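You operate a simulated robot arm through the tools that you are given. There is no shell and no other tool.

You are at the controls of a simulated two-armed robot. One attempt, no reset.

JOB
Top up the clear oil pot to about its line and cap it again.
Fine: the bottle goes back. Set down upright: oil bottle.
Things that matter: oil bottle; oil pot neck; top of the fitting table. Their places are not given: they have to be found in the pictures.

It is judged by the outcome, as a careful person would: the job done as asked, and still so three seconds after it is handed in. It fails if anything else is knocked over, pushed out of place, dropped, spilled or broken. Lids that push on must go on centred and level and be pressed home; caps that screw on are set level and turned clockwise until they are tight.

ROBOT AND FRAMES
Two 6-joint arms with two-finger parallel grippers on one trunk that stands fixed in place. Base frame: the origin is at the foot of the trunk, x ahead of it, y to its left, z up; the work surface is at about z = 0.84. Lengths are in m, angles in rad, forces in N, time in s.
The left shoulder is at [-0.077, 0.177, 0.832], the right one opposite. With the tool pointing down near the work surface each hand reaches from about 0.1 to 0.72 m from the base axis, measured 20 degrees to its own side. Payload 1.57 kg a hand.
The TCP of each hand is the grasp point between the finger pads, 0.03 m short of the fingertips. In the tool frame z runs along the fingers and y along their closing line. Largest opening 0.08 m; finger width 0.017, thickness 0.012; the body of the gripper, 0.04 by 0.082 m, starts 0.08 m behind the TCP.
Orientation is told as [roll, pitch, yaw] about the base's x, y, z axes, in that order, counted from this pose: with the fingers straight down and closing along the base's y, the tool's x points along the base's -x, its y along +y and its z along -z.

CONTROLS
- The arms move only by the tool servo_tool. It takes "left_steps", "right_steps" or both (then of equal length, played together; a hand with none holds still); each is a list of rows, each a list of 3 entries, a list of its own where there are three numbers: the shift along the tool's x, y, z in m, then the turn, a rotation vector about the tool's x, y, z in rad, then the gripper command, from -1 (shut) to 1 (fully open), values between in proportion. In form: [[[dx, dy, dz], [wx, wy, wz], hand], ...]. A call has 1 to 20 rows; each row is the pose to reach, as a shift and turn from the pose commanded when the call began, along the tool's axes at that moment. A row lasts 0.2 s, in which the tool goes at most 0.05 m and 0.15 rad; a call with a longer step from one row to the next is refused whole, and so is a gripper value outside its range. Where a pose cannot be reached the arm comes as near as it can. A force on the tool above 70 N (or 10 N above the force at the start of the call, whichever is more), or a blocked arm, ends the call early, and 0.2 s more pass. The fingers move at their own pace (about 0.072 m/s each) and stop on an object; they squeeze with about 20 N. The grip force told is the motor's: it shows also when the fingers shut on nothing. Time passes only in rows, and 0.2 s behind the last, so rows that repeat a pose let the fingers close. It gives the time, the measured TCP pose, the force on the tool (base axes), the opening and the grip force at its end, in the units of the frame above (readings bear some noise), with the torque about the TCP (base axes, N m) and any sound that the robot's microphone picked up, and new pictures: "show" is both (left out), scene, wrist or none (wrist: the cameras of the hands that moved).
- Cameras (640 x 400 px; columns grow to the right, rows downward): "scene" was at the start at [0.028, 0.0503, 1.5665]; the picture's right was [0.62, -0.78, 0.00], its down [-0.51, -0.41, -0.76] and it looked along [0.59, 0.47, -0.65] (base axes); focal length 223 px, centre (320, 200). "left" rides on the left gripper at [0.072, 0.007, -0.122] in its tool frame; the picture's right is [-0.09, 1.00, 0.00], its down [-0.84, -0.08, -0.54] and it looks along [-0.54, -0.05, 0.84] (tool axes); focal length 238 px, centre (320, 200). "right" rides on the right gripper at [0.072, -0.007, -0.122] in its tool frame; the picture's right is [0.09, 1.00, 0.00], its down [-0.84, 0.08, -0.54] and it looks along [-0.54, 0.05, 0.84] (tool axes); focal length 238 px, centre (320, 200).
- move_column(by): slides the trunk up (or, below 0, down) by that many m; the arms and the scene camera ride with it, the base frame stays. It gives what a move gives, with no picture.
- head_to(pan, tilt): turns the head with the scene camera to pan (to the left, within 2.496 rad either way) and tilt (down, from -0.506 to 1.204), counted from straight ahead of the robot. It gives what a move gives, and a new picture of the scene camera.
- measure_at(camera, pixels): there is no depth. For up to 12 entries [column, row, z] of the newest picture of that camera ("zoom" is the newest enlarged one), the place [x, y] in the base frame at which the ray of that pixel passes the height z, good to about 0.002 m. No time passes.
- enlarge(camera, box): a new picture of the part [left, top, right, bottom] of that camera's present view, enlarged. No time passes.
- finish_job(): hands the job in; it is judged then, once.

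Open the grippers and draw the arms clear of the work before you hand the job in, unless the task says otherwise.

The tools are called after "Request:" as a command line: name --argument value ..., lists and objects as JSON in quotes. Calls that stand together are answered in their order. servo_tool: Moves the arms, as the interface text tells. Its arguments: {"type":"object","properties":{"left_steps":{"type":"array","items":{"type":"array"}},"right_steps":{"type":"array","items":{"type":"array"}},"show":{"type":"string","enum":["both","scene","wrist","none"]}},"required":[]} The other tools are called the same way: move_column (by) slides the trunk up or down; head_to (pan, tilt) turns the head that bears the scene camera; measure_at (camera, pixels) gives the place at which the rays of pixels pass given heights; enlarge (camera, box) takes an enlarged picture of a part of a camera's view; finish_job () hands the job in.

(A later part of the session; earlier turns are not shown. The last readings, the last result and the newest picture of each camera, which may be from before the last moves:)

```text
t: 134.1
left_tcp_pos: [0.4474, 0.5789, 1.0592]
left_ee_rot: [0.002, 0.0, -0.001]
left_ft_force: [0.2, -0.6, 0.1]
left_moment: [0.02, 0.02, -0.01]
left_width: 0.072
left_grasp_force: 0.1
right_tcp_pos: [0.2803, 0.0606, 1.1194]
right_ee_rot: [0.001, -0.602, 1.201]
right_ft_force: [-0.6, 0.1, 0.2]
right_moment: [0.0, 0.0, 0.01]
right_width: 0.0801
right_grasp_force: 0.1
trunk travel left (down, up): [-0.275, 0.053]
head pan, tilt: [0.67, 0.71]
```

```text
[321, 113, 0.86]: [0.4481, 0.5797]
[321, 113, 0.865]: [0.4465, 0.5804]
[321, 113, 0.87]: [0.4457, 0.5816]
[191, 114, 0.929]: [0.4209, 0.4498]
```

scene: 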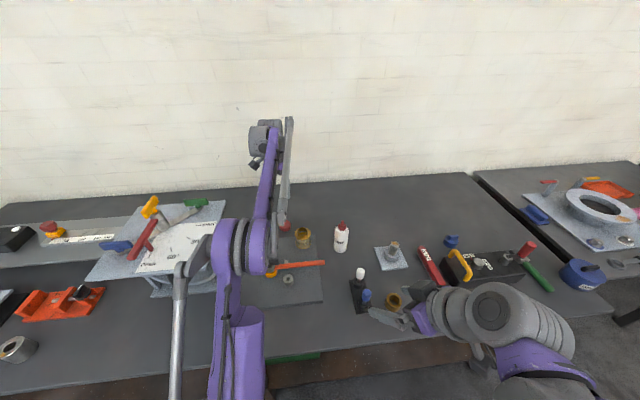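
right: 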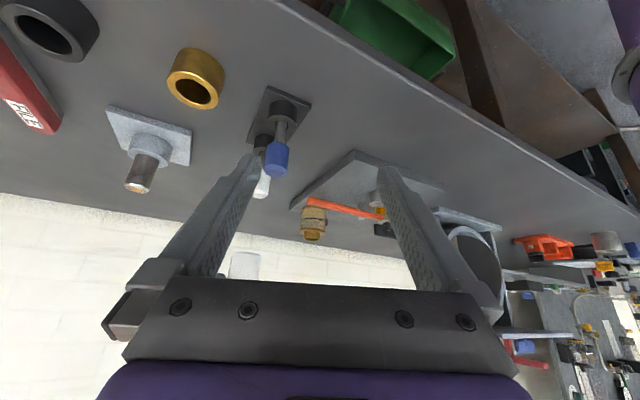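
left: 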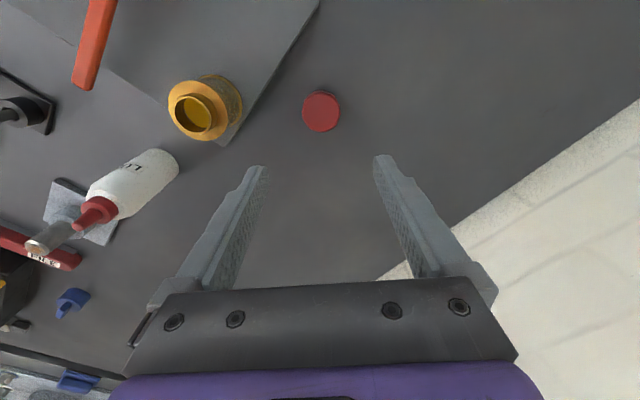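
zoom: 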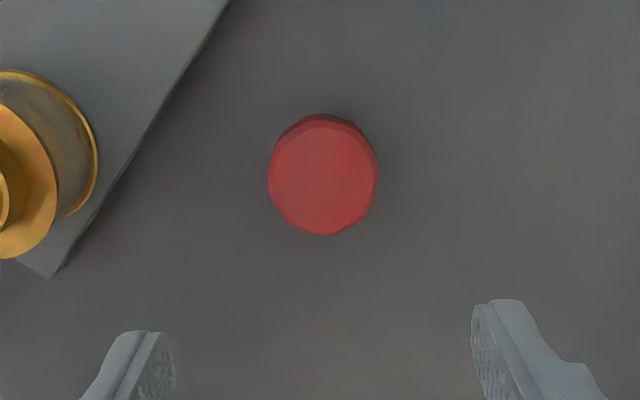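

The lid is at (0.447, 0.580), directly under the hand. I'll descend to z≈0.90 first and check.

Request:
servo_tool --left_steps '[[[0, 0.001, 0.04], [0, 0, 0], 0.8], [[0, 0.001, 0.08], [0, 0, 0], 0.8], [[0, 0.001, 0.12], [0, 0, 0], 0.8], [[0, 0.001, 0.15], [0, 0, 0], 0.8], [[0, 0.001, 0.16], [0, 0, 0], 0.8], [[0, 0.001, 0.16], [0, 0, 0], 0.8]]' --show "wrist"

Request:
enlarge --camera "left" --box '[220, 110, 420, 235]'

```text
t: 135.5
left_tcp_pos: [0.4481, 0.5805, 0.9008]
left_ee_rot: [-0.001, 0.0, 0.0]
left_ft_force: [0.1, 0.0, 0.8]
left_moment: [-0.01, -0.01, 0.0]
left_width: 0.0718
left_grasp_force: 0.0
right_tcp_pos: [0.2804, 0.0597, 1.1206]
right_ee_rot: [0.003, -0.598, 1.199]
right_ft_force: [0.1, 0.4, 1.2]
right_moment: [0.0, 0.01, 0.01]
right_width: 0.0799
right_grasp_force: 0.1
trunk travel left (down, up): [-0.275, 0.053]
head pan, tilt: [0.67, 0.71]
```

left: 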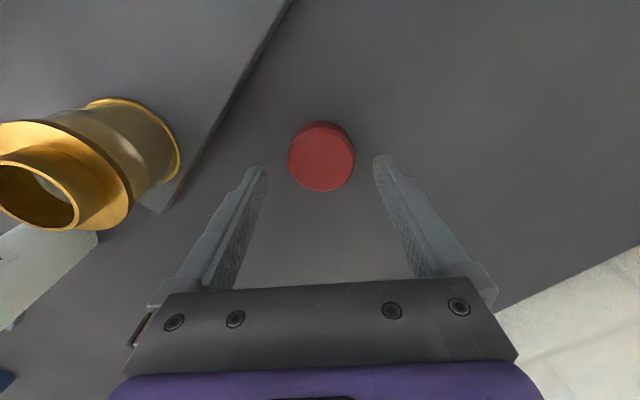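

```text
3.20 times, centred on (320, 172) of left
```

zoom: 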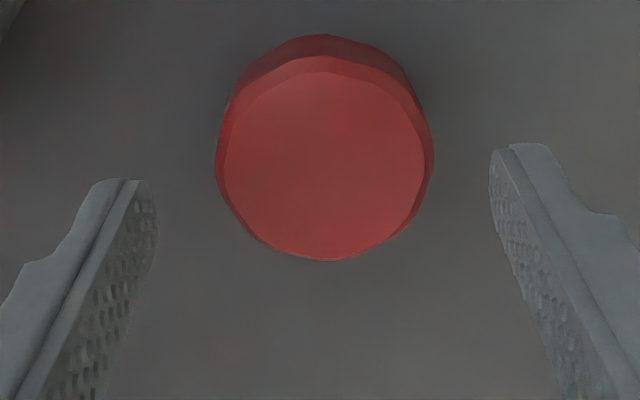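

The lid centre is about 2–3 mm nearer the robot than the TCP. I'll correct by 2 mm, lower to z 0.874 and close.

Request:
servo_tool --left_steps '[[[0.002, 0.001, 0.01], [0, 0, 0], 0.8], [[0.002, 0.001, 0.02], [0, 0, 0], 0.8], [[0.002, 0.001, 0.0265], [0, 0, 0], 0.8], [[0.002, 0.001, 0.0265], [0, 0, 0], 0.4], [[0.002, 0.001, 0.0265], [0, 0, 0], 0], [[0.002, 0.001, 0.0265], [0, 0, 0], -1], [[0.002, 0.001, 0.0265], [0, 0, 0], -1], [[0.002, 0.001, 0.0265], [0, 0, 0], -1]]' --show "wrist"

Request:
enlarge --camera "left" --box '[220, 110, 420, 235]'

```text
t: 137.3
left_tcp_pos: [0.4464, 0.5813, 0.8733]
left_ee_rot: [0.001, -0.001, 0.001]
left_ft_force: [0.7, -0.3, -0.6]
left_moment: [-0.02, 0.02, 0.01]
left_width: 0.0479
left_grasp_force: 19.7
right_tcp_pos: [0.2806, 0.0602, 1.1203]
right_ee_rot: [0.001, -0.6, 1.201]
right_ft_force: [0.1, -0.6, 0.3]
right_moment: [-0.03, -0.01, -0.01]
right_width: 0.08
right_grasp_force: 0.1
trunk travel left (down, up): [-0.275, 0.053]
head pan, tilt: [0.67, 0.71]
```

left: 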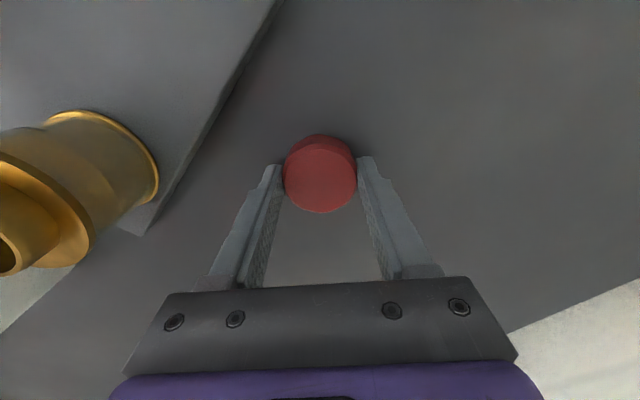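

```text
3.20 times, centred on (320, 172) of left
```

zoom: 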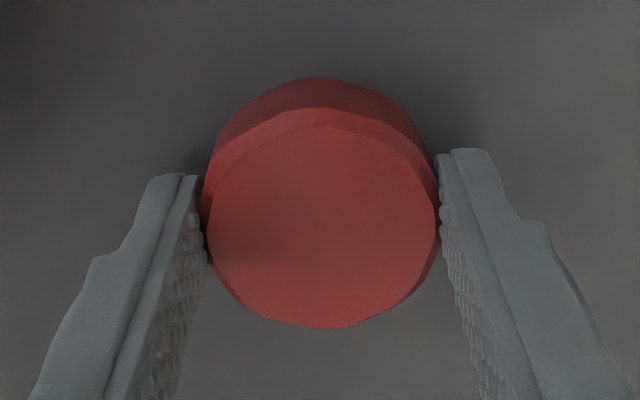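

The lid is gripped (0.0479, centred). I'll lift it and begin turning the wrist counter-clockwise so there is room for a long clockwise stroke later.

Request:
servo_tool --left_steps '[[[0, 0, -0.02], [0, 0, 0], -1], [[0, 0, -0.06], [0, 0, 0], -1], [[0, 0, -0.1], [0, 0, 0], -1], [[0, 0, -0.14], [0, 0, -0.14], -1], [[0, 0, -0.15], [0, 0, -0.28], -1], [[0, 0, -0.15], [0, 0, -0.42], -1], [[0, 0, -0.15], [0, 0, -0.56], -1], [[0, 0, -0.15], [0, 0, -0.7], -1], [[0, 0, -0.15], [0, 0, -0.84], -1], [[0, 0, -0.15], [0, 0, -0.98], -1], [[0, 0, -0.15], [0, 0, -1.12], -1], [[0, 0, -0.15], [0, 0, -1.26], -1], [[0, 0, -0.15], [0, 0, -1.4], -1], [[0, 0, -0.15], [0, 0, -1.54], -1], [[0, 0, -0.15], [0, 0, -1.68], -1], [[0, 0, -0.15], [0, 0, -1.82], -1], [[0, 0, -0.15], [0, 0, -1.96], -1], [[0, 0, -0.15], [0, 0, -2.1], -1], [[0, 0, -0.15], [0, 0, -2.24], -1], [[0, 0, -0.15], [0, 0, -2.38], -1]]' --show "both"

```text
t: 141.5
left_tcp_pos: [0.4465, 0.5816, 1.0244]
left_ee_rot: [0.001, -0.002, 2.383]
left_ft_force: [-0.9, 0.7, -0.2]
left_moment: [0.0, -0.03, -0.01]
left_width: 0.0477
left_grasp_force: 19.9
right_tcp_pos: [0.2803, 0.0595, 1.1196]
right_ee_rot: [0.0, -0.602, 1.2]
right_ft_force: [-0.4, 0.5, 0.0]
right_moment: [0.0, 0.03, -0.01]
right_width: 0.0801
right_grasp_force: 0.0
trunk travel left (down, up): [-0.275, 0.053]
head pan, tilt: [0.67, 0.71]
```

scene: 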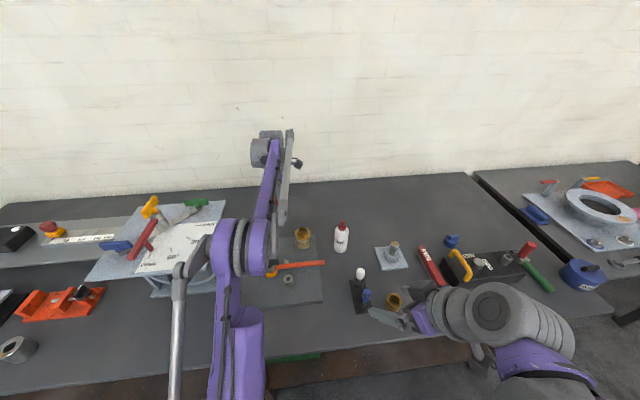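
left: 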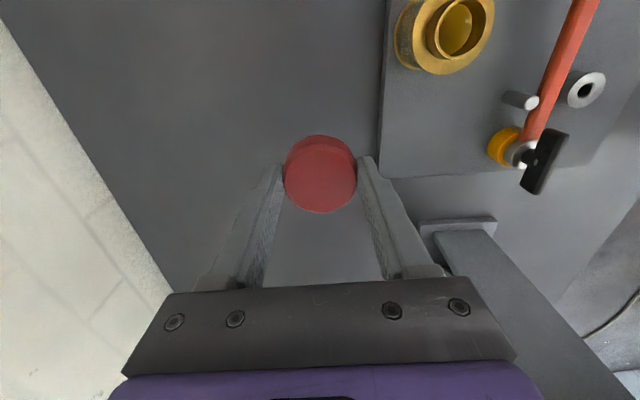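

I'll carry the lid over the neck (TCP target (0.4237, 0.4505)).

Request:
servo_tool --left_steps '[[[0.0184, 0.0277, 0], [0, 0, 0], -1], [[0.0369, 0.0553, 0], [0, 0, 0], -1], [[0.0553, 0.083, 0], [0, 0, 0], -1], [[0.0737, 0.1106, 0], [0, 0, 0], -1], [[0.0737, 0.1106, 0.03], [0, 0, 0], -1], [[0.0737, 0.1106, 0.03], [0, 0, 0], -1]]' --show "both"

Request:
enlarge --camera "scene" --box '[270, 200, 340, 250]'

Request:
enlarge --camera "left" --box '[220, 70, 420, 235]'

Request:
enlarge --camera "right" --box '[270, 140, 350, 220]'

```text
t: 142.9
left_tcp_pos: [0.4222, 0.4499, 0.9921]
left_ee_rot: [-0.001, -0.001, 2.381]
left_ft_force: [0.4, -0.3, -0.1]
left_moment: [0.03, 0.0, -0.01]
left_width: 0.0478
left_grasp_force: 19.7
right_tcp_pos: [0.2798, 0.0596, 1.1198]
right_ee_rot: [0.0, -0.601, 1.2]
right_ft_force: [-0.7, -1.0, 0.5]
right_moment: [0.01, 0.0, 0.01]
right_width: 0.0802
right_grasp_force: 0.1
trunk travel left (down, up): [-0.275, 0.053]
head pan, tilt: [0.67, 0.71]
```

scene: 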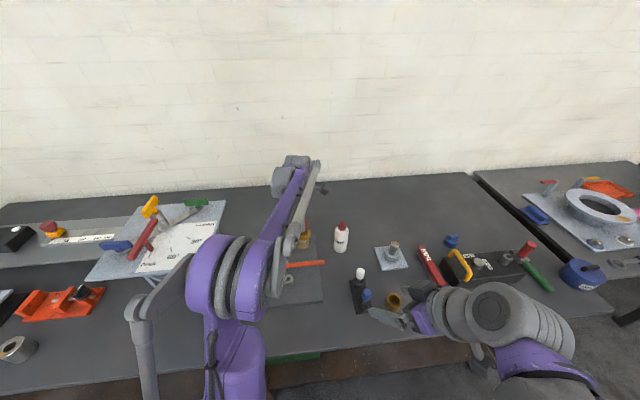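
left: 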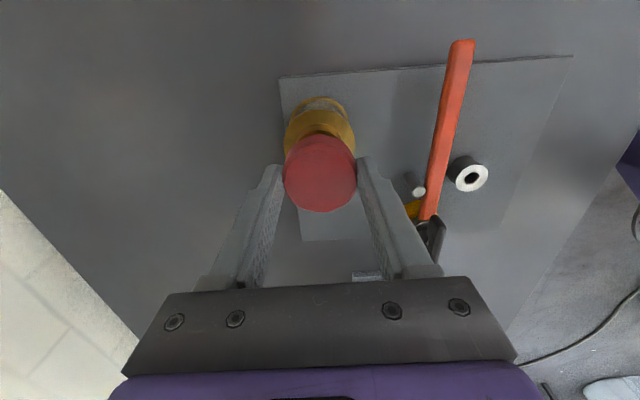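

```text
8.00 times, centred on (305, 225) of scene
```

zoom: 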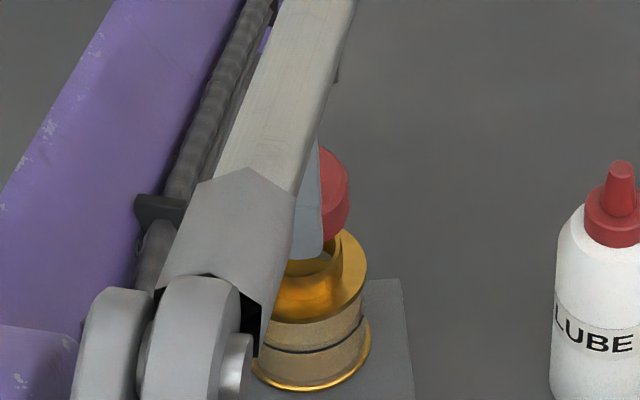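

```text
2.42 times, centred on (320, 152) of left
```

zoom: 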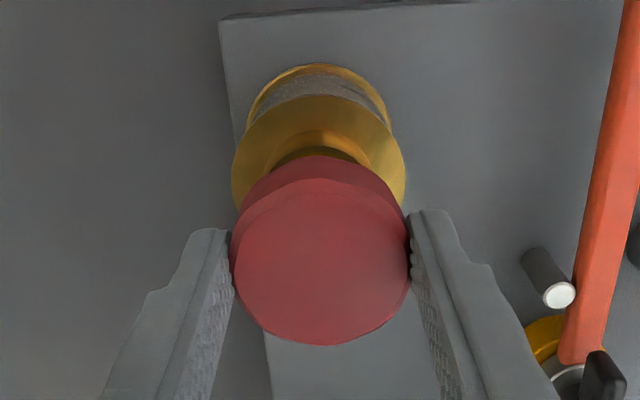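

```text
5.00 times, centred on (310, 180) of right
```

zoom: 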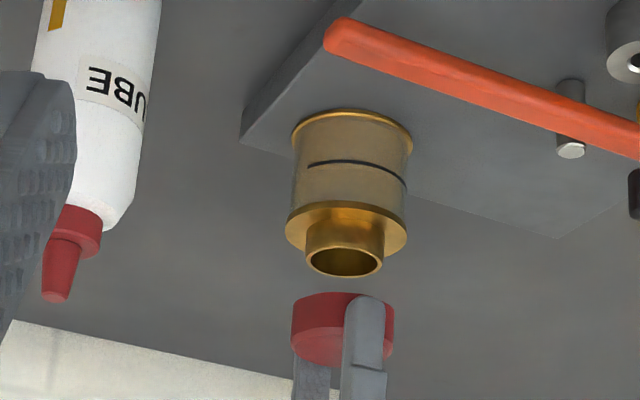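

The right camera shows the lid centred over the neck (both at zoom column ~343). I'll lower to just above the neck, then in 1 mm steps.

Request:
servo_tool --left_steps '[[[0.0005, 0.0005, 0.01], [0, 0, 0], -1], [[0.0005, 0.0005, 0.02], [0, 0, 0], -1], [[0.0005, 0.0005, 0.026], [0, 0, 0], -1], [[0.0005, 0.0005, 0.026], [0, 0, 0], -1]]' --show "none"

Request:
enlarge --camera "right" --box '[290, 150, 340, 210]'

```text
t: 143.9
left_tcp_pos: [0.4227, 0.4508, 0.9679]
left_ee_rot: [0.0, 0.0, 2.382]
left_ft_force: [0.1, 0.2, 0.0]
left_moment: [-0.01, 0.01, 0.02]
left_width: 0.0477
left_grasp_force: 20.2
right_tcp_pos: [0.2811, 0.0607, 1.1209]
right_ee_rot: [-0.001, -0.601, 1.2]
right_ft_force: [-0.4, 0.7, 0.1]
right_moment: [-0.03, 0.03, 0.0]
right_width: 0.0796
right_grasp_force: 0.0
trunk travel left (down, up): [-0.275, 0.053]
head pan, tilt: [0.67, 0.71]
```

```text
6.67 times, centred on (315, 180) of right
```

zoom: 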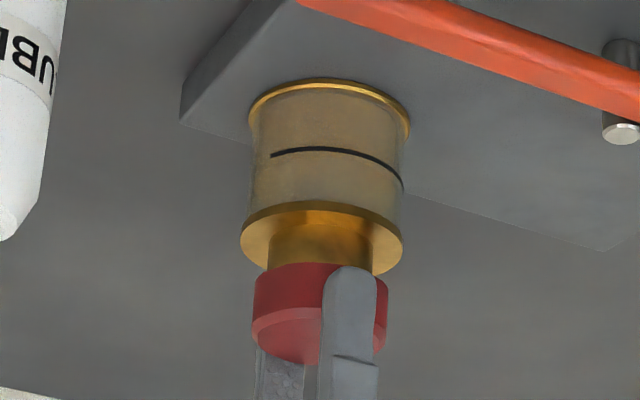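

Aligned and not touching yet. Down in 1 mm steps now.

Request:
servo_tool --left_steps '[[[0, 0, 0.001], [0, 0, 0], -1], [[0, 0, 0.002], [0, 0, 0], -1], [[0, 0, 0.003], [0, 0, 0], -1], [[0, 0, 0.004], [0, 0, 0], -1], [[0, 0, 0.004], [0, 0, 0], -1]]' --show "none"

```text
t: 145.1
left_tcp_pos: [0.4232, 0.4511, 0.9643]
left_ee_rot: [0.0, 0.002, 2.381]
left_ft_force: [0.4, 0.1, -0.3]
left_moment: [-0.02, -0.01, 0.04]
left_width: 0.0475
left_grasp_force: 19.8
right_tcp_pos: [0.2807, 0.0593, 1.1197]
right_ee_rot: [0.0, -0.602, 1.201]
right_ft_force: [0.1, 0.1, 0.3]
right_moment: [-0.01, 0.01, 0.01]
right_width: 0.0801
right_grasp_force: 0.0
trunk travel left (down, up): [-0.275, 0.053]
head pan, tilt: [0.67, 0.71]
```

No contact yet at 0.964. Continuing down 4 mm.

Request:
servo_tool --left_steps '[[[0, 0, 0.001], [0, 0, 0], -1], [[0, 0, 0.002], [0, 0, 0], -1], [[0, 0, 0.003], [0, 0, 0], -1], [[0, 0, 0.004], [0, 0, 0], -1], [[0, 0, 0.004], [0, 0, 0], -1]]' --show "none"

```text
t: 146.3
left_tcp_pos: [0.4234, 0.45, 0.9589]
left_ee_rot: [0.001, -0.001, 2.38]
left_ft_force: [-0.3, 0.2, -0.4]
left_moment: [0.01, -0.01, 0.0]
left_width: 0.0477
left_grasp_force: 20.4
right_tcp_pos: [0.2795, 0.0597, 1.1211]
right_ee_rot: [0.001, -0.601, 1.201]
right_ft_force: [-0.6, -0.1, -0.1]
right_moment: [0.01, -0.02, 0.0]
right_width: 0.0799
right_grasp_force: 0.2
trunk travel left (down, up): [-0.275, 0.053]
head pan, tilt: [0.67, 0.71]
```

Still free at 0.959. Two millimetres more, carefully.

Request:
servo_tool --left_steps '[[[0, 0, 0.0007], [0, 0, 0], -1], [[0, 0, 0.0014], [0, 0, 0], -1], [[0, 0, 0.002], [0, 0, 0], -1], [[0, 0, 0.002], [0, 0, 0], -1]]' --show "none"

Request:
enlarge --camera "right" --box '[290, 150, 340, 210]'

```text
t: 147.3
left_tcp_pos: [0.4237, 0.4504, 0.9575]
left_ee_rot: [0.001, 0.001, 2.381]
left_ft_force: [-0.1, 0.0, -0.1]
left_moment: [-0.03, 0.0, 0.02]
left_width: 0.0477
left_grasp_force: 20.6
right_tcp_pos: [0.28, 0.0609, 1.1204]
right_ee_rot: [-0.001, -0.601, 1.201]
right_ft_force: [-0.3, 0.0, -0.7]
right_moment: [-0.03, 0.01, 0.03]
right_width: 0.0803
right_grasp_force: 0.1
trunk travel left (down, up): [-0.275, 0.053]
head pan, tilt: [0.67, 0.71]
```

```text
6.67 times, centred on (315, 180) of right
```

zoom: 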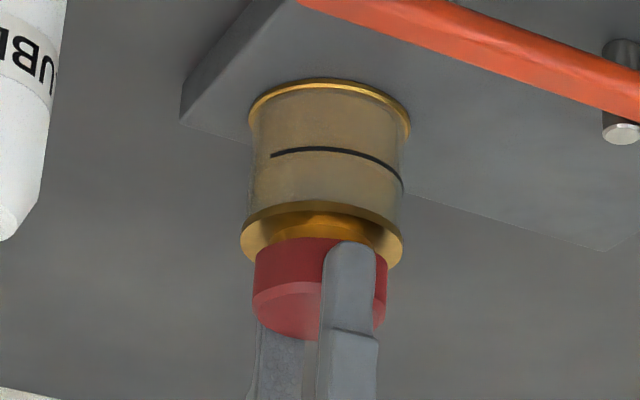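

The lid is over the neck with no contact force yet. I'll lower another 2–3 mm to meet the thread.

Request:
servo_tool --left_steps '[[[0, 0, 0.0007], [0, 0, 0], -1], [[0, 0, 0.0014], [0, 0, 0], -1], [[0, 0, 0.002], [0, 0, 0], -1], [[0, 0, 0.002], [0, 0, 0], -1]]' --show "none"

```text
t: 148.3
left_tcp_pos: [0.4236, 0.4499, 0.9553]
left_ee_rot: [0.0, 0.0, 2.381]
left_ft_force: [-0.6, 0.0, -1.1]
left_moment: [0.01, -0.04, 0.02]
left_width: 0.0476
left_grasp_force: 20.4
right_tcp_pos: [0.2807, 0.061, 1.1208]
right_ee_rot: [-0.001, -0.602, 1.202]
right_ft_force: [0.1, 0.9, -0.4]
right_moment: [-0.03, -0.05, -0.03]
right_width: 0.0801
right_grasp_force: 0.0
trunk travel left (down, up): [-0.275, 0.053]
head pan, tilt: [0.67, 0.71]
```

Free at 0.9553. Continuing slowly.

Request:
servo_tool --left_steps '[[[0, 0, 0.0007], [0, 0, 0], -1], [[0, 0, 0.0014], [0, 0, 0], -1], [[0, 0, 0.002], [0, 0, 0], -1], [[0, 0, 0.002], [0, 0, 0], -1]]' --show "none"

Request:
enlarge --camera "right" --box '[290, 150, 340, 210]'

```text
t: 149.3
left_tcp_pos: [0.4238, 0.45, 0.9538]
left_ee_rot: [0.001, 0.001, 2.381]
left_ft_force: [2.4, -3.5, -3.5]
left_moment: [-0.13, -0.07, 0.01]
left_width: 0.0476
left_grasp_force: 20.0
right_tcp_pos: [0.2803, 0.0606, 1.1193]
right_ee_rot: [0.0, -0.6, 1.2]
right_ft_force: [-0.2, -0.1, 0.6]
right_moment: [-0.01, -0.02, 0.0]
right_width: 0.0797
right_grasp_force: 0.0
trunk travel left (down, up): [-0.275, 0.053]
head pan, tilt: [0.67, 0.71]
```

```text
6.67 times, centred on (315, 180) of right
```

zoom: 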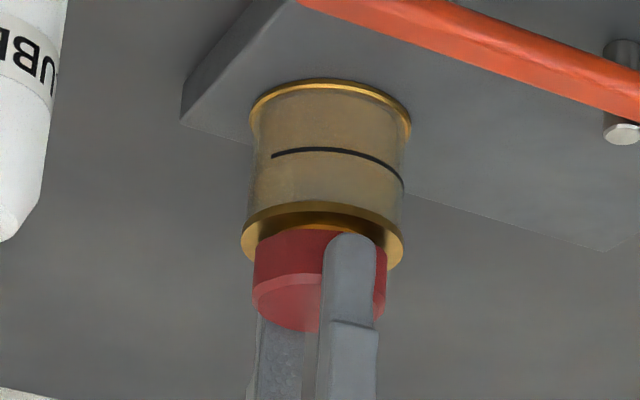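

Contact now: small side forces and a slight downward pull, so the lid has picked up the thread. I'll shift under 1 mm to ease the side load and start turning clockwise, 1 rad, letting it descend slightly.

Request:
servo_tool --left_steps '[[[0.0006, 0.0001, 0.0003], [0, 0, 0], -1], [[0.0006, 0.0001, 0.0004], [0, 0, 0.13], -1], [[0.0006, 0.0001, 0.0005], [0, 0, 0.26], -1], [[0.0006, 0.0001, 0.0006], [0, 0, 0.39], -1], [[0.0006, 0.0001, 0.0007], [0, 0, 0.52], -1], [[0.0006, 0.0001, 0.0008], [0, 0, 0.65], -1], [[0.0006, 0.0001, 0.0009], [0, 0, 0.78], -1], [[0.0006, 0.0001, 0.001], [0, 0, 0.91], -1], [[0.0006, 0.0001, 0.001], [0, 0, 1.04], -1], [[0.0006, 0.0001, 0.001], [0, 0, 1.04], -1]]' --show "none"

Request:
enlarge --camera "right" --box '[290, 150, 340, 210]'

```text
t: 151.5
left_tcp_pos: [0.4226, 0.4496, 0.9533]
left_ee_rot: [0.001, 0.001, 1.338]
left_ft_force: [-10.8, -8.1, -0.7]
left_moment: [-0.31, 0.34, 0.01]
left_width: 0.0477
left_grasp_force: 19.8
right_tcp_pos: [0.2786, 0.0594, 1.1215]
right_ee_rot: [-0.002, -0.601, 1.199]
right_ft_force: [-0.3, -0.9, 0.1]
right_moment: [0.04, 0.01, 0.04]
right_width: 0.0802
right_grasp_force: 0.0
trunk travel left (down, up): [-0.275, 0.053]
head pan, tilt: [0.67, 0.71]
```

```text
6.67 times, centred on (315, 180) of right
```

zoom: 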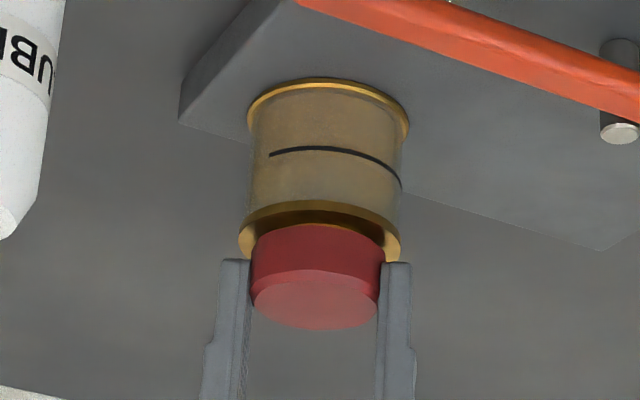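

The side load (−11, −8 N) shows the lid is gripped about 2 mm off-centre. Since the lid is now held by the thread, I'll open, recentre on the pot axis, wind the hand back counter-clockwise and regrip.

Request:
servo_tool --left_steps '[[[0, 0, 0], [0, 0, 0], -0.2], [[0, 0, 0], [0, 0, 0], 0.3], [[0, 0, 0], [0, 0, 0], 0.6], [[-0.0005, 0.0019, -0.005], [0, 0, 0], 0.6], [[-0.0005, 0.0019, -0.025], [0, 0, 0], 0.6], [[-0.0005, 0.0019, -0.025], [0, 0, -0.14], 0.6], [[-0.0005, 0.0019, -0.025], [0, 0, -0.28], 0.6], [[-0.0005, 0.0019, -0.025], [0, 0, -0.42], 0.6], [[-0.0005, 0.0019, -0.025], [0, 0, -0.56], 0.6], [[-0.0005, 0.0019, -0.025], [0, 0, -0.7], 0.6], [[-0.0005, 0.0019, -0.025], [0, 0, -0.84], 0.6], [[-0.0005, 0.0019, -0.025], [0, 0, -0.98], 0.6], [[-0.0005, 0.0019, -0.025], [0, 0, -1.1], 0.6], [[-0.0005, 0.0019, -0.025], [0, 0, -1.1], 0.6]]' --show "both"

Request:
enlarge --camera "left" --box '[220, 90, 420, 215]'

Request:
enlarge --camera "right" --box '[290, 150, 340, 210]'

```text
t: 154.5
left_tcp_pos: [0.4217, 0.451, 0.9784]
left_ee_rot: [0.0, 0.001, 2.442]
left_ft_force: [0.6, 0.6, 0.1]
left_moment: [0.0, 0.01, -0.03]
left_width: 0.0639
left_grasp_force: 0.0
right_tcp_pos: [0.2805, 0.0598, 1.1201]
right_ee_rot: [0.001, -0.601, 1.202]
right_ft_force: [0.2, 0.4, 1.0]
right_moment: [-0.02, -0.02, 0.03]
right_width: 0.0799
right_grasp_force: 0.0
trunk travel left (down, up): [-0.275, 0.053]
head pan, tilt: [0.67, 0.71]
```

scene: 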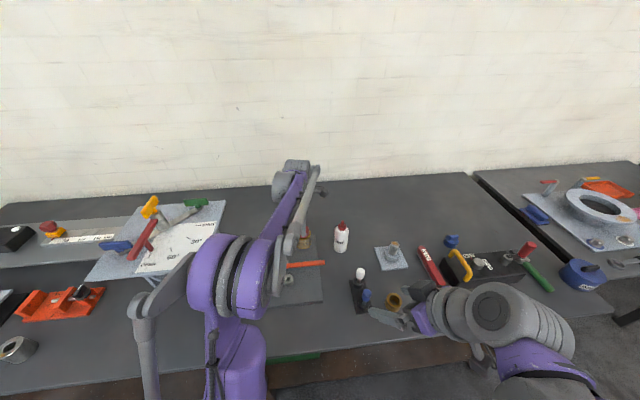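
left: 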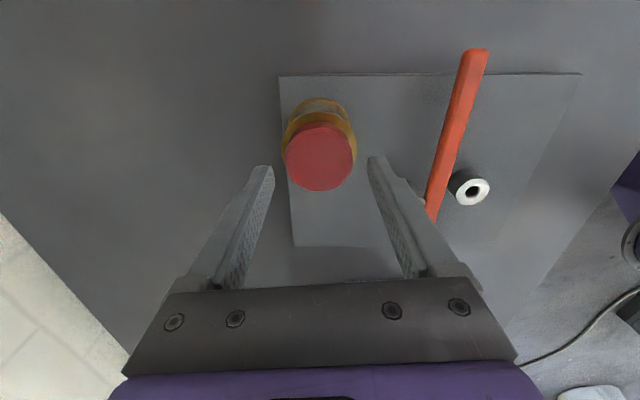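

```text
3.20 times, centred on (320, 152) of left
```

zoom: 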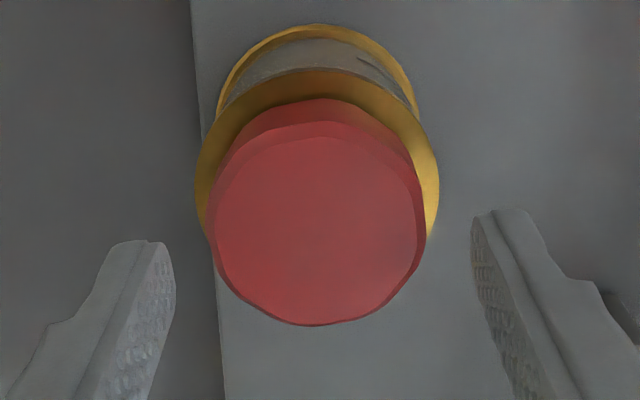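

```text
6.67 times, centred on (315, 180) of right
```

zoom: 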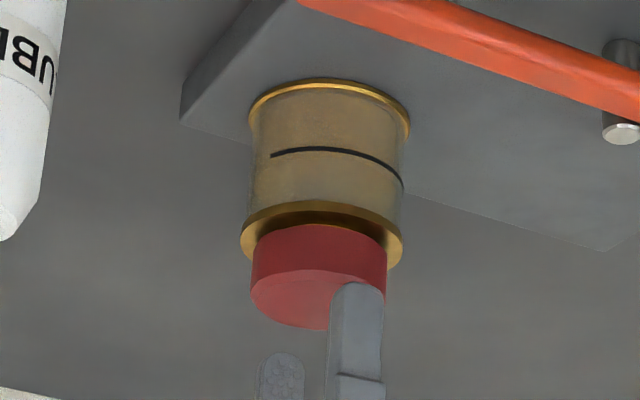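

The lid sits level on the neck. I'll lower, grip it centred, and turn clockwise with light downward following.

Request:
servo_tool --left_steps '[[[0.0005, 0, 0.01], [0, 0, 0], 0.6], [[0.0005, 0, 0.02], [0, 0, 0], 0.6], [[0.0005, 0, 0.0248], [0, 0, 0], 0.6], [[0.0005, 0, 0.0248], [0, 0, 0], 0.2], [[0.0005, 0, 0.0248], [0, 0, 0], -0.3], [[0.0005, 0, 0.0248], [0, 0, 0], -1], [[0.0005, 0, 0.0248], [0, 0, 0], -1], [[0.0005, 0, 0.0248], [0, 0, 0], -1]]' --show "none"

Request:
servo_tool --left_steps '[[[0, 0, 0], [0, 0, 0.13], -1], [[0, 0, 0.0001], [0, 0, 0.26], -1], [[0, 0, 0.0002], [0, 0, 0.39], -1], [[0, 0, 0.0003], [0, 0, 0.52], -1], [[0, 0, 0.0004], [0, 0, 0.65], -1], [[0, 0, 0.0005], [0, 0, 0.78], -1], [[0, 0, 0.0006], [0, 0, 0.91], -1], [[0, 0, 0.0006], [0, 0, 1.04], -1], [[0, 0, 0.0007], [0, 0, 1.17], -1], [[0, 0, 0.0008], [0, 0, 1.3], -1], [[0, 0, 0.0008], [0, 0, 1.3], -1]]' --show "none"

```text
t: 156.3
left_tcp_pos: [0.4222, 0.4497, 0.9525]
left_ee_rot: [0.0, 0.001, 2.44]
left_ft_force: [1.2, 1.4, 0.0]
left_moment: [0.05, -0.04, 0.04]
left_width: 0.0481
left_grasp_force: 19.9
right_tcp_pos: [0.2806, 0.0607, 1.1187]
right_ee_rot: [0.0, -0.601, 1.199]
right_ft_force: [0.9, -0.4, 0.2]
right_moment: [-0.03, 0.01, 0.0]
right_width: 0.0804
right_grasp_force: 0.1
trunk travel left (down, up): [-0.275, 0.053]
head pan, tilt: [0.67, 0.71]
```

```text
t: 158.7
left_tcp_pos: [0.4217, 0.4518, 0.9523]
left_ee_rot: [0.0, -0.001, 1.139]
left_ft_force: [-1.9, 1.6, -2.0]
left_moment: [0.0, 0.09, 0.0]
left_width: 0.048
left_grasp_force: 19.6
right_tcp_pos: [0.2795, 0.0604, 1.1202]
right_ee_rot: [-0.001, -0.601, 1.2]
right_ft_force: [-0.5, -0.6, 0.2]
right_moment: [0.0, -0.02, 0.0]
right_width: 0.0799
right_grasp_force: 0.0
trunk travel left (down, up): [-0.275, 0.053]
head pan, tilt: [0.67, 0.71]
```

Good: the side forces are now small and the lid is drawing down (about 0.8 mm per rad). Continuing clockwise another 1.3 rad, following it down.

Request:
servo_tool --left_steps '[[[0, 0, 0.0003], [0, 0, 0.13], -1], [[0, 0, 0.0004], [0, 0, 0.26], -1], [[0, 0, 0.0005], [0, 0, 0.39], -1], [[0, 0, 0.0006], [0, 0, 0.52], -1], [[0, 0, 0.0007], [0, 0, 0.65], -1], [[0, 0, 0.0008], [0, 0, 0.78], -1], [[0, 0, 0.0009], [0, 0, 0.91], -1], [[0, 0, 0.001], [0, 0, 1.04], -1], [[0, 0, 0.0011], [0, 0, 1.17], -1], [[0, 0, 0.0012], [0, 0, 1.3], -1], [[0, 0, 0.0012], [0, 0, 1.3], -1]]' --show "none"

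Request:
enlarge --camera "right" --box '[290, 150, 340, 210]'

```text
t: 161.1
left_tcp_pos: [0.4223, 0.4515, 0.9519]
left_ee_rot: [0.001, 0.001, -0.16]
left_ft_force: [0.6, 3.1, 0.0]
left_moment: [0.09, 0.06, -0.03]
left_width: 0.0478
left_grasp_force: 19.9
right_tcp_pos: [0.2796, 0.0608, 1.12]
right_ee_rot: [-0.001, -0.601, 1.2]
right_ft_force: [-0.3, 0.3, -0.4]
right_moment: [0.0, -0.01, -0.01]
right_width: 0.08
right_grasp_force: 0.0
trunk travel left (down, up): [-0.275, 0.053]
head pan, tilt: [0.67, 0.71]
```

```text
6.67 times, centred on (315, 180) of right
```

zoom: 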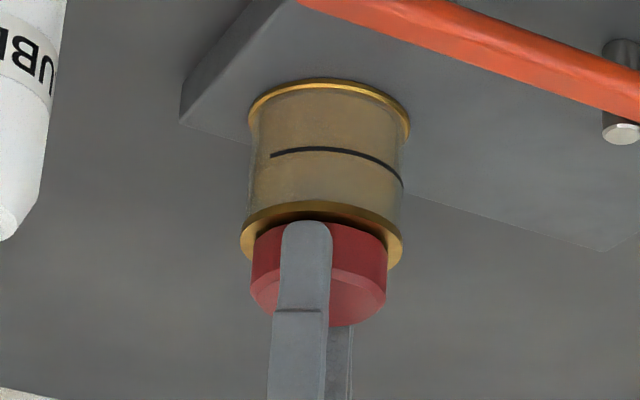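

No resistance yet (torque ~0). Continuing clockwise 2.0 rad, following down about 1.4 mm.

Request:
servo_tool --left_steps '[[[0, 0, 0.0001], [0, 0, 0.13], -1], [[0, 0, 0.0002], [0, 0, 0.26], -1], [[0, 0, 0.0003], [0, 0, 0.39], -1], [[0, 0, 0.0004], [0, 0, 0.52], -1], [[0, 0, 0.0005], [0, 0, 0.65], -1], [[0, 0, 0.0006], [0, 0, 0.78], -1], [[0, 0, 0.0007], [0, 0, 0.91], -1], [[0, 0, 0.0008], [0, 0, 1.04], -1], [[0, 0, 0.0009], [0, 0, 1.17], -1], [[0, 0, 0.001], [0, 0, 1.3], -1], [[0, 0, 0.0011], [0, 0, 1.43], -1], [[0, 0, 0.0012], [0, 0, 1.56], -1], [[0, 0, 0.0013], [0, 0, 1.69], -1], [[0, 0, 0.0014], [0, 0, 1.82], -1], [[0, 0, 0.0014], [0, 0, 1.95], -1], [[0, 0, 0.0014], [0, 0, 1.95], -1]]' --show "none"

Request:
enlarge --camera "right" --box '[290, 150, 340, 210]'

```text
t: 164.5
left_tcp_pos: [0.4234, 0.4507, 0.9491]
left_ee_rot: [-0.001, 0.0, -2.112]
left_ft_force: [-0.1, -0.1, 0.6]
left_moment: [0.0, -0.01, 0.22]
left_width: 0.0493
left_grasp_force: 20.2
right_tcp_pos: [0.2798, 0.0588, 1.1207]
right_ee_rot: [0.0, -0.6, 1.2]
right_ft_force: [-0.7, -0.1, -0.6]
right_moment: [-0.01, 0.0, -0.04]
right_width: 0.0801
right_grasp_force: 0.0
trunk travel left (down, up): [-0.275, 0.053]
head pan, tilt: [0.67, 0.71]
```

```text
6.67 times, centred on (315, 180) of right
```

zoom: 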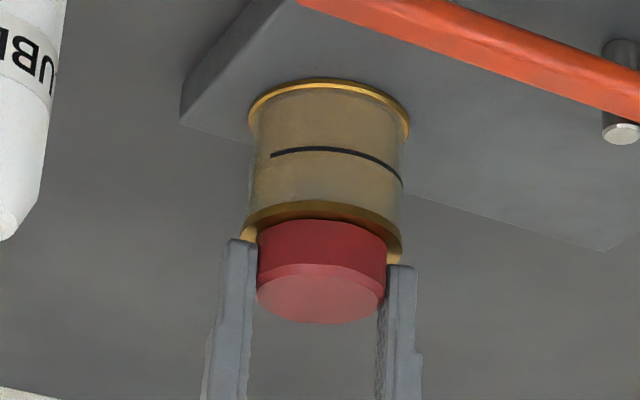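

Torque has risen to 0.22 N·m resisting the clockwise turn and the pads have shifted on the lid: it is getting tight. I'll turn a further 0.25 rad here to confirm the torque holds.

Request:
servo_tool --left_steps '[[[0, 0, 0], [0, 0, 0.06], -1], [[0, 0, 0], [0, 0, 0.12], -1], [[0, 0, 0], [0, 0, 0.18], -1], [[0, 0, 0], [0, 0, 0.18], -1]]' --show "none"

```text
t: 165.5
left_tcp_pos: [0.4221, 0.4509, 0.9492]
left_ee_rot: [-0.001, 0.0, -2.29]
left_ft_force: [-1.9, 0.9, 0.1]
left_moment: [0.04, 0.05, 0.06]
left_width: 0.0483
left_grasp_force: 20.0
right_tcp_pos: [0.2805, 0.0606, 1.1203]
right_ee_rot: [0.0, -0.6, 1.202]
right_ft_force: [-0.5, 0.0, 0.4]
right_moment: [-0.02, 0.0, 0.0]
right_width: 0.0801
right_grasp_force: 0.1
trunk travel left (down, up): [-0.275, 0.053]
head pan, tilt: [0.67, 0.71]
```

The pads slip over the lid at small torque, suggesting it's at its stop. I'll regrip at a fresh angle and test the tightness again: open, rise, rewind to yaw ~0.

Request:
servo_tool --left_steps '[[[0, 0, 0], [0, 0, 0], 0.2], [[0, 0, 0], [0, 0, 0], 0.6], [[0, 0, -0.02], [0, 0, -0.1], 0.6], [[0, 0, -0.02], [0, 0, -0.24], 0.6], [[0, 0, -0.02], [0, 0, -0.38], 0.6], [[0, 0, -0.02], [0, 0, -0.52], 0.6], [[0, 0, -0.02], [0, 0, -0.66], 0.6], [[0, 0, -0.02], [0, 0, -0.8], 0.6], [[0, 0, -0.02], [0, 0, -0.94], 0.6], [[0, 0, -0.02], [0, 0, -1.08], 0.6], [[0, 0, -0.02], [0, 0, -1.22], 0.6], [[0, 0, -0.02], [0, 0, -1.36], 0.6], [[0, 0, -0.02], [0, 0, -1.5], 0.6], [[0, 0, -0.02], [0, 0, -1.64], 0.6], [[0, 0, -0.02], [0, 0, -1.78], 0.6], [[0, 0, -0.02], [0, 0, -1.92], 0.6], [[0, 0, -0.02], [0, 0, -2.06], 0.6], [[0, 0, -0.02], [0, 0, -2.2], 0.6], [[0, 0, -0.02], [0, 0, -2.29], 0.6], [[0, 0, -0.02], [0, 0, -2.29], 0.6]]' --show "both"

Request:
enlarge --camera "left" --box '[220, 90, 420, 215]'

Request:
enlarge --camera "right" --box '[290, 150, 340, 210]'

```text
t: 169.7
left_tcp_pos: [0.4223, 0.4503, 0.9703]
left_ee_rot: [0.0, 0.001, 0.003]
left_ft_force: [-0.4, 0.3, -0.1]
left_moment: [0.03, 0.0, -0.04]
left_width: 0.0639
left_grasp_force: 0.0
right_tcp_pos: [0.2796, 0.0594, 1.1202]
right_ee_rot: [-0.001, -0.602, 1.201]
right_ft_force: [-0.3, -0.2, 0.5]
right_moment: [-0.01, 0.0, 0.0]
right_width: 0.0799
right_grasp_force: 0.1
trunk travel left (down, up): [-0.275, 0.053]
head pan, tilt: [0.67, 0.71]
```

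scene: 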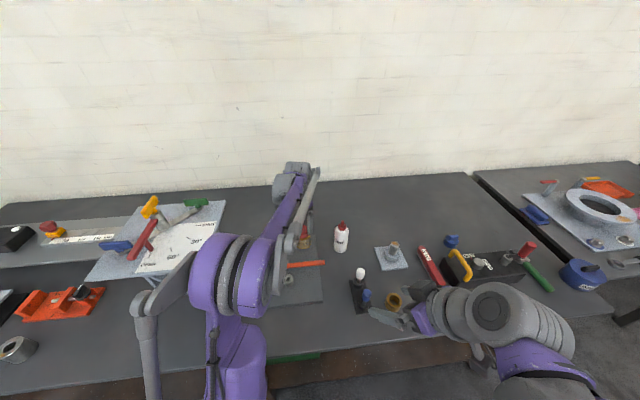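
left: 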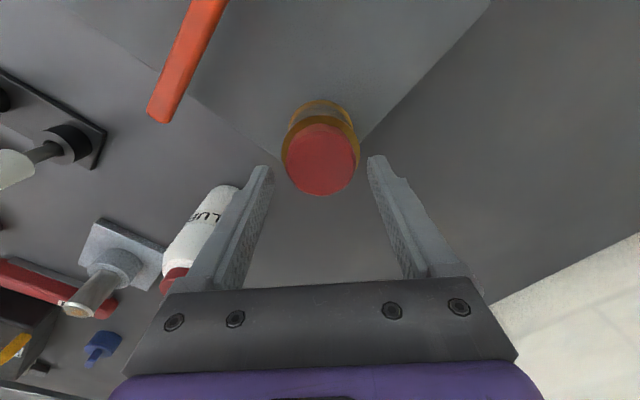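

```text
3.20 times, centred on (320, 152) of left
```

zoom: 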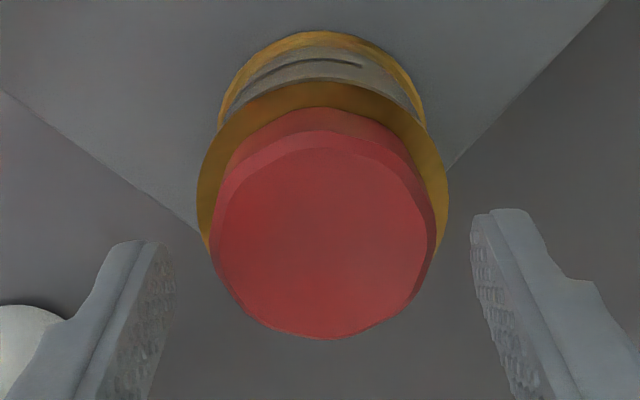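

```text
6.67 times, centred on (315, 180) of right
```

zoom: 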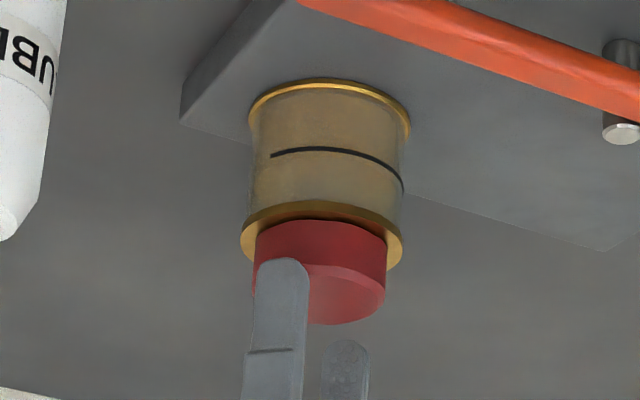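

The lid looks seated, level and centred. I'll regrip and turn clockwise again, watching the torque.

Request:
servo_tool --left_steps '[[[0, 0.001, 0.01], [0, 0, 0], 0.6], [[0, 0.001, 0.02], [0, 0, 0], 0.6], [[0, 0.001, 0.02], [0, 0, 0], 0.2], [[0, 0.001, 0.02], [0, 0, 0], -0.3], [[0, 0.001, 0.02], [0, 0, 0], -1], [[0, 0.001, 0.02], [0, 0, 0], -1], [[0, 0.001, 0.02], [0, 0, 0], -1]]' --show "none"

Request:
servo_tool --left_steps '[[[0, 0, 0], [0, 0, 0.06], -1], [[0, 0, 0], [0, 0, 0.12], -1], [[0, 0, 0], [0, 0, 0.18], -1], [[0, 0, 0], [0, 0, 0.24], -1]]' --show "none"

```text
t: 171.3
left_tcp_pos: [0.4222, 0.4511, 0.9495]
left_ee_rot: [0.0, 0.0, 0.001]
left_ft_force: [0.7, -2.9, -0.7]
left_moment: [-0.19, -0.02, -0.02]
left_width: 0.0493
left_grasp_force: 19.8
right_tcp_pos: [0.2808, 0.0595, 1.1203]
right_ee_rot: [0.0, -0.6, 1.201]
right_ft_force: [0.6, 0.3, 0.9]
right_moment: [0.01, -0.02, -0.01]
right_width: 0.0799
right_grasp_force: 0.1
trunk travel left (down, up): [-0.275, 0.053]
head pan, tilt: [0.67, 0.71]
```

```text
t: 172.3
left_tcp_pos: [0.4236, 0.4523, 0.9509]
left_ee_rot: [0.002, 0.0, -0.24]
left_ft_force: [0.9, -0.8, -0.5]
left_moment: [-0.02, -0.03, 0.29]
left_width: 0.0477
left_grasp_force: 20.2
right_tcp_pos: [0.2806, 0.0591, 1.1201]
right_ee_rot: [0.001, -0.6, 1.201]
right_ft_force: [0.3, 0.7, 0.0]
right_moment: [-0.02, -0.06, 0.0]
right_width: 0.0798
right_grasp_force: 0.0
trunk travel left (down, up): [-0.275, 0.053]
head pan, tilt: [0.67, 0.71]
```

Resisting torque 0.29 N·m: the cap is tight. One more 0.3 rad to be sure it is home.

Request:
servo_tool --left_steps '[[[0, 0, 0], [0, 0, 0.08], -1], [[0, 0, 0], [0, 0, 0.16], -1], [[0, 0, 0], [0, 0, 0.24], -1], [[0, 0, 0], [0, 0, 0.32], -1]]' --show "wrist"

Request:
enlarge --camera "left" --box '[220, 110, 420, 235]'

Request:
enlarge --camera "right" --box '[290, 150, 340, 210]'

```text
t: 173.3
left_tcp_pos: [0.422, 0.4515, 0.9501]
left_ee_rot: [0.0, 0.0, -0.559]
left_ft_force: [-0.1, -1.0, -0.9]
left_moment: [-0.03, 0.05, 0.26]
left_width: 0.049
left_grasp_force: 20.0
right_tcp_pos: [0.281, 0.0608, 1.1202]
right_ee_rot: [-0.001, -0.6, 1.201]
right_ft_force: [0.4, -0.7, 0.6]
right_moment: [0.01, -0.02, 0.02]
right_width: 0.0801
right_grasp_force: 0.0
trunk travel left (down, up): [-0.275, 0.053]
head pan, tilt: [0.67, 0.71]
```

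left: 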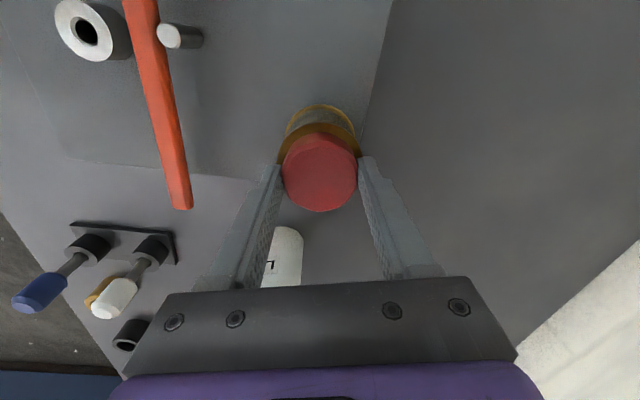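

```text
3.20 times, centred on (320, 172) of left
```

zoom: 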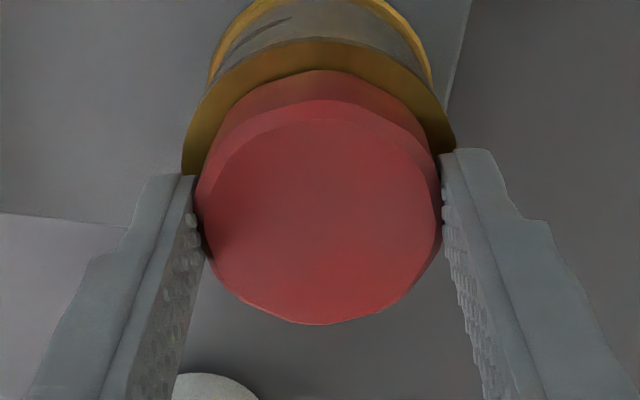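

```text
6.67 times, centred on (315, 180) of right
```

zoom: 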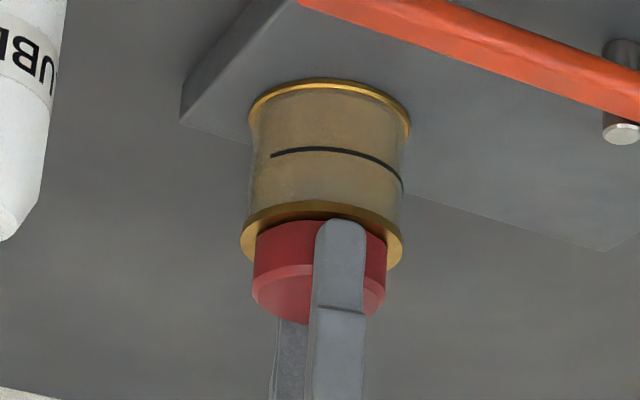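

The torque holds at about 0.26 N·m with the pads just slipping: the cap is tight, level and centred. I'll open and rise straight up.

Request:
servo_tool --left_steps '[[[0, 0, 0], [0, 0, 0], -0.2], [[0, 0, 0], [0, 0, 0], 0.3], [[0, 0, 0], [0, 0, 0], 0.8], [[0, 0, -0.01], [0, 0, 0], 0.8], [[0, 0, -0.04], [0, 0, 0], 0.8], [[0, 0, -0.08], [0, 0, 0], 0.8], [[0, 0, -0.12], [0, 0, 0], 0.8], [[0, 0, -0.16], [0, 0, 0], 0.8], [[0, 0, -0.16], [0, 0, 0], 0.8]]' --show "both"

Request:
enlarge --camera "scene" --box '[270, 200, 370, 270]'

Request:
enlarge --camera "right" --box '[290, 150, 340, 210]'

```text
t: 175.3
left_tcp_pos: [0.4226, 0.4511, 1.1084]
left_ee_rot: [-0.001, 0.0, -0.562]
left_ft_force: [-0.2, -1.1, -1.0]
left_moment: [0.01, 0.01, 0.01]
left_width: 0.072
left_grasp_force: 0.1
right_tcp_pos: [0.2802, 0.0611, 1.1204]
right_ee_rot: [0.0, -0.6, 1.201]
right_ft_force: [-0.4, -0.5, -0.1]
right_moment: [0.0, -0.02, -0.01]
right_width: 0.0802
right_grasp_force: 0.1
trunk travel left (down, up): [-0.275, 0.053]
head pan, tilt: [0.67, 0.71]
```

scene: 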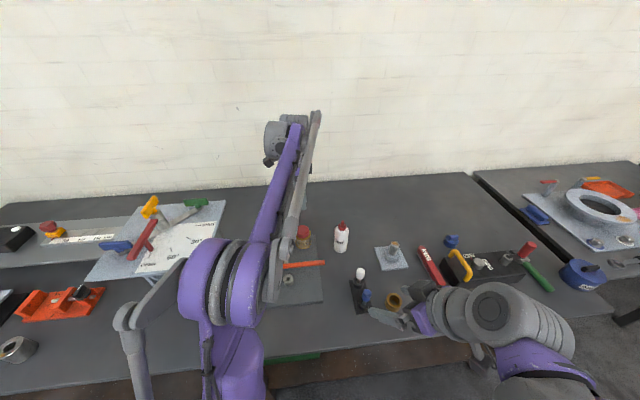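
left: 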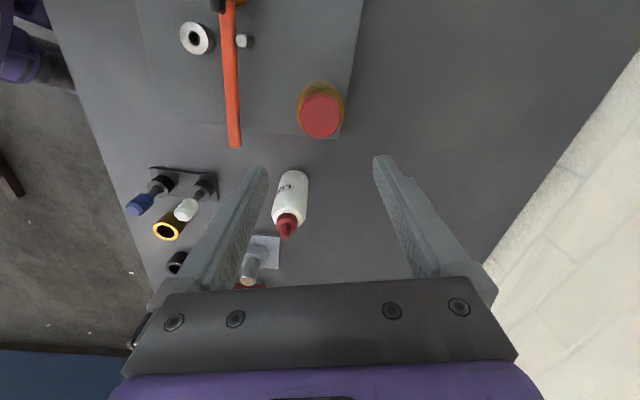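

```text
5.71 times, centred on (320, 235) of scene
```

zoom: 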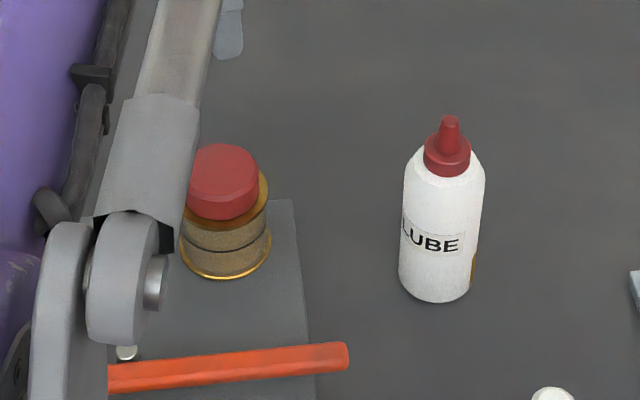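

```text
6.67 times, centred on (315, 180) of right
```

zoom: 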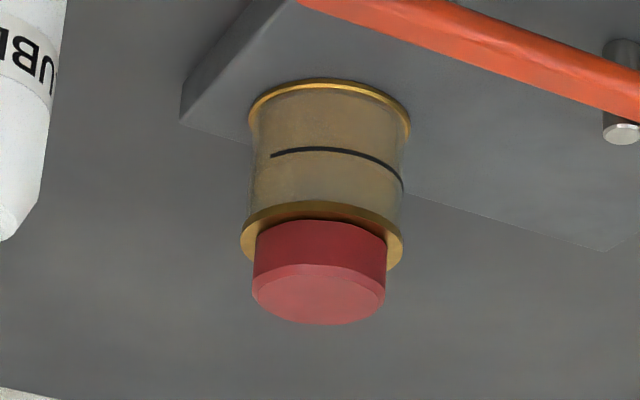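

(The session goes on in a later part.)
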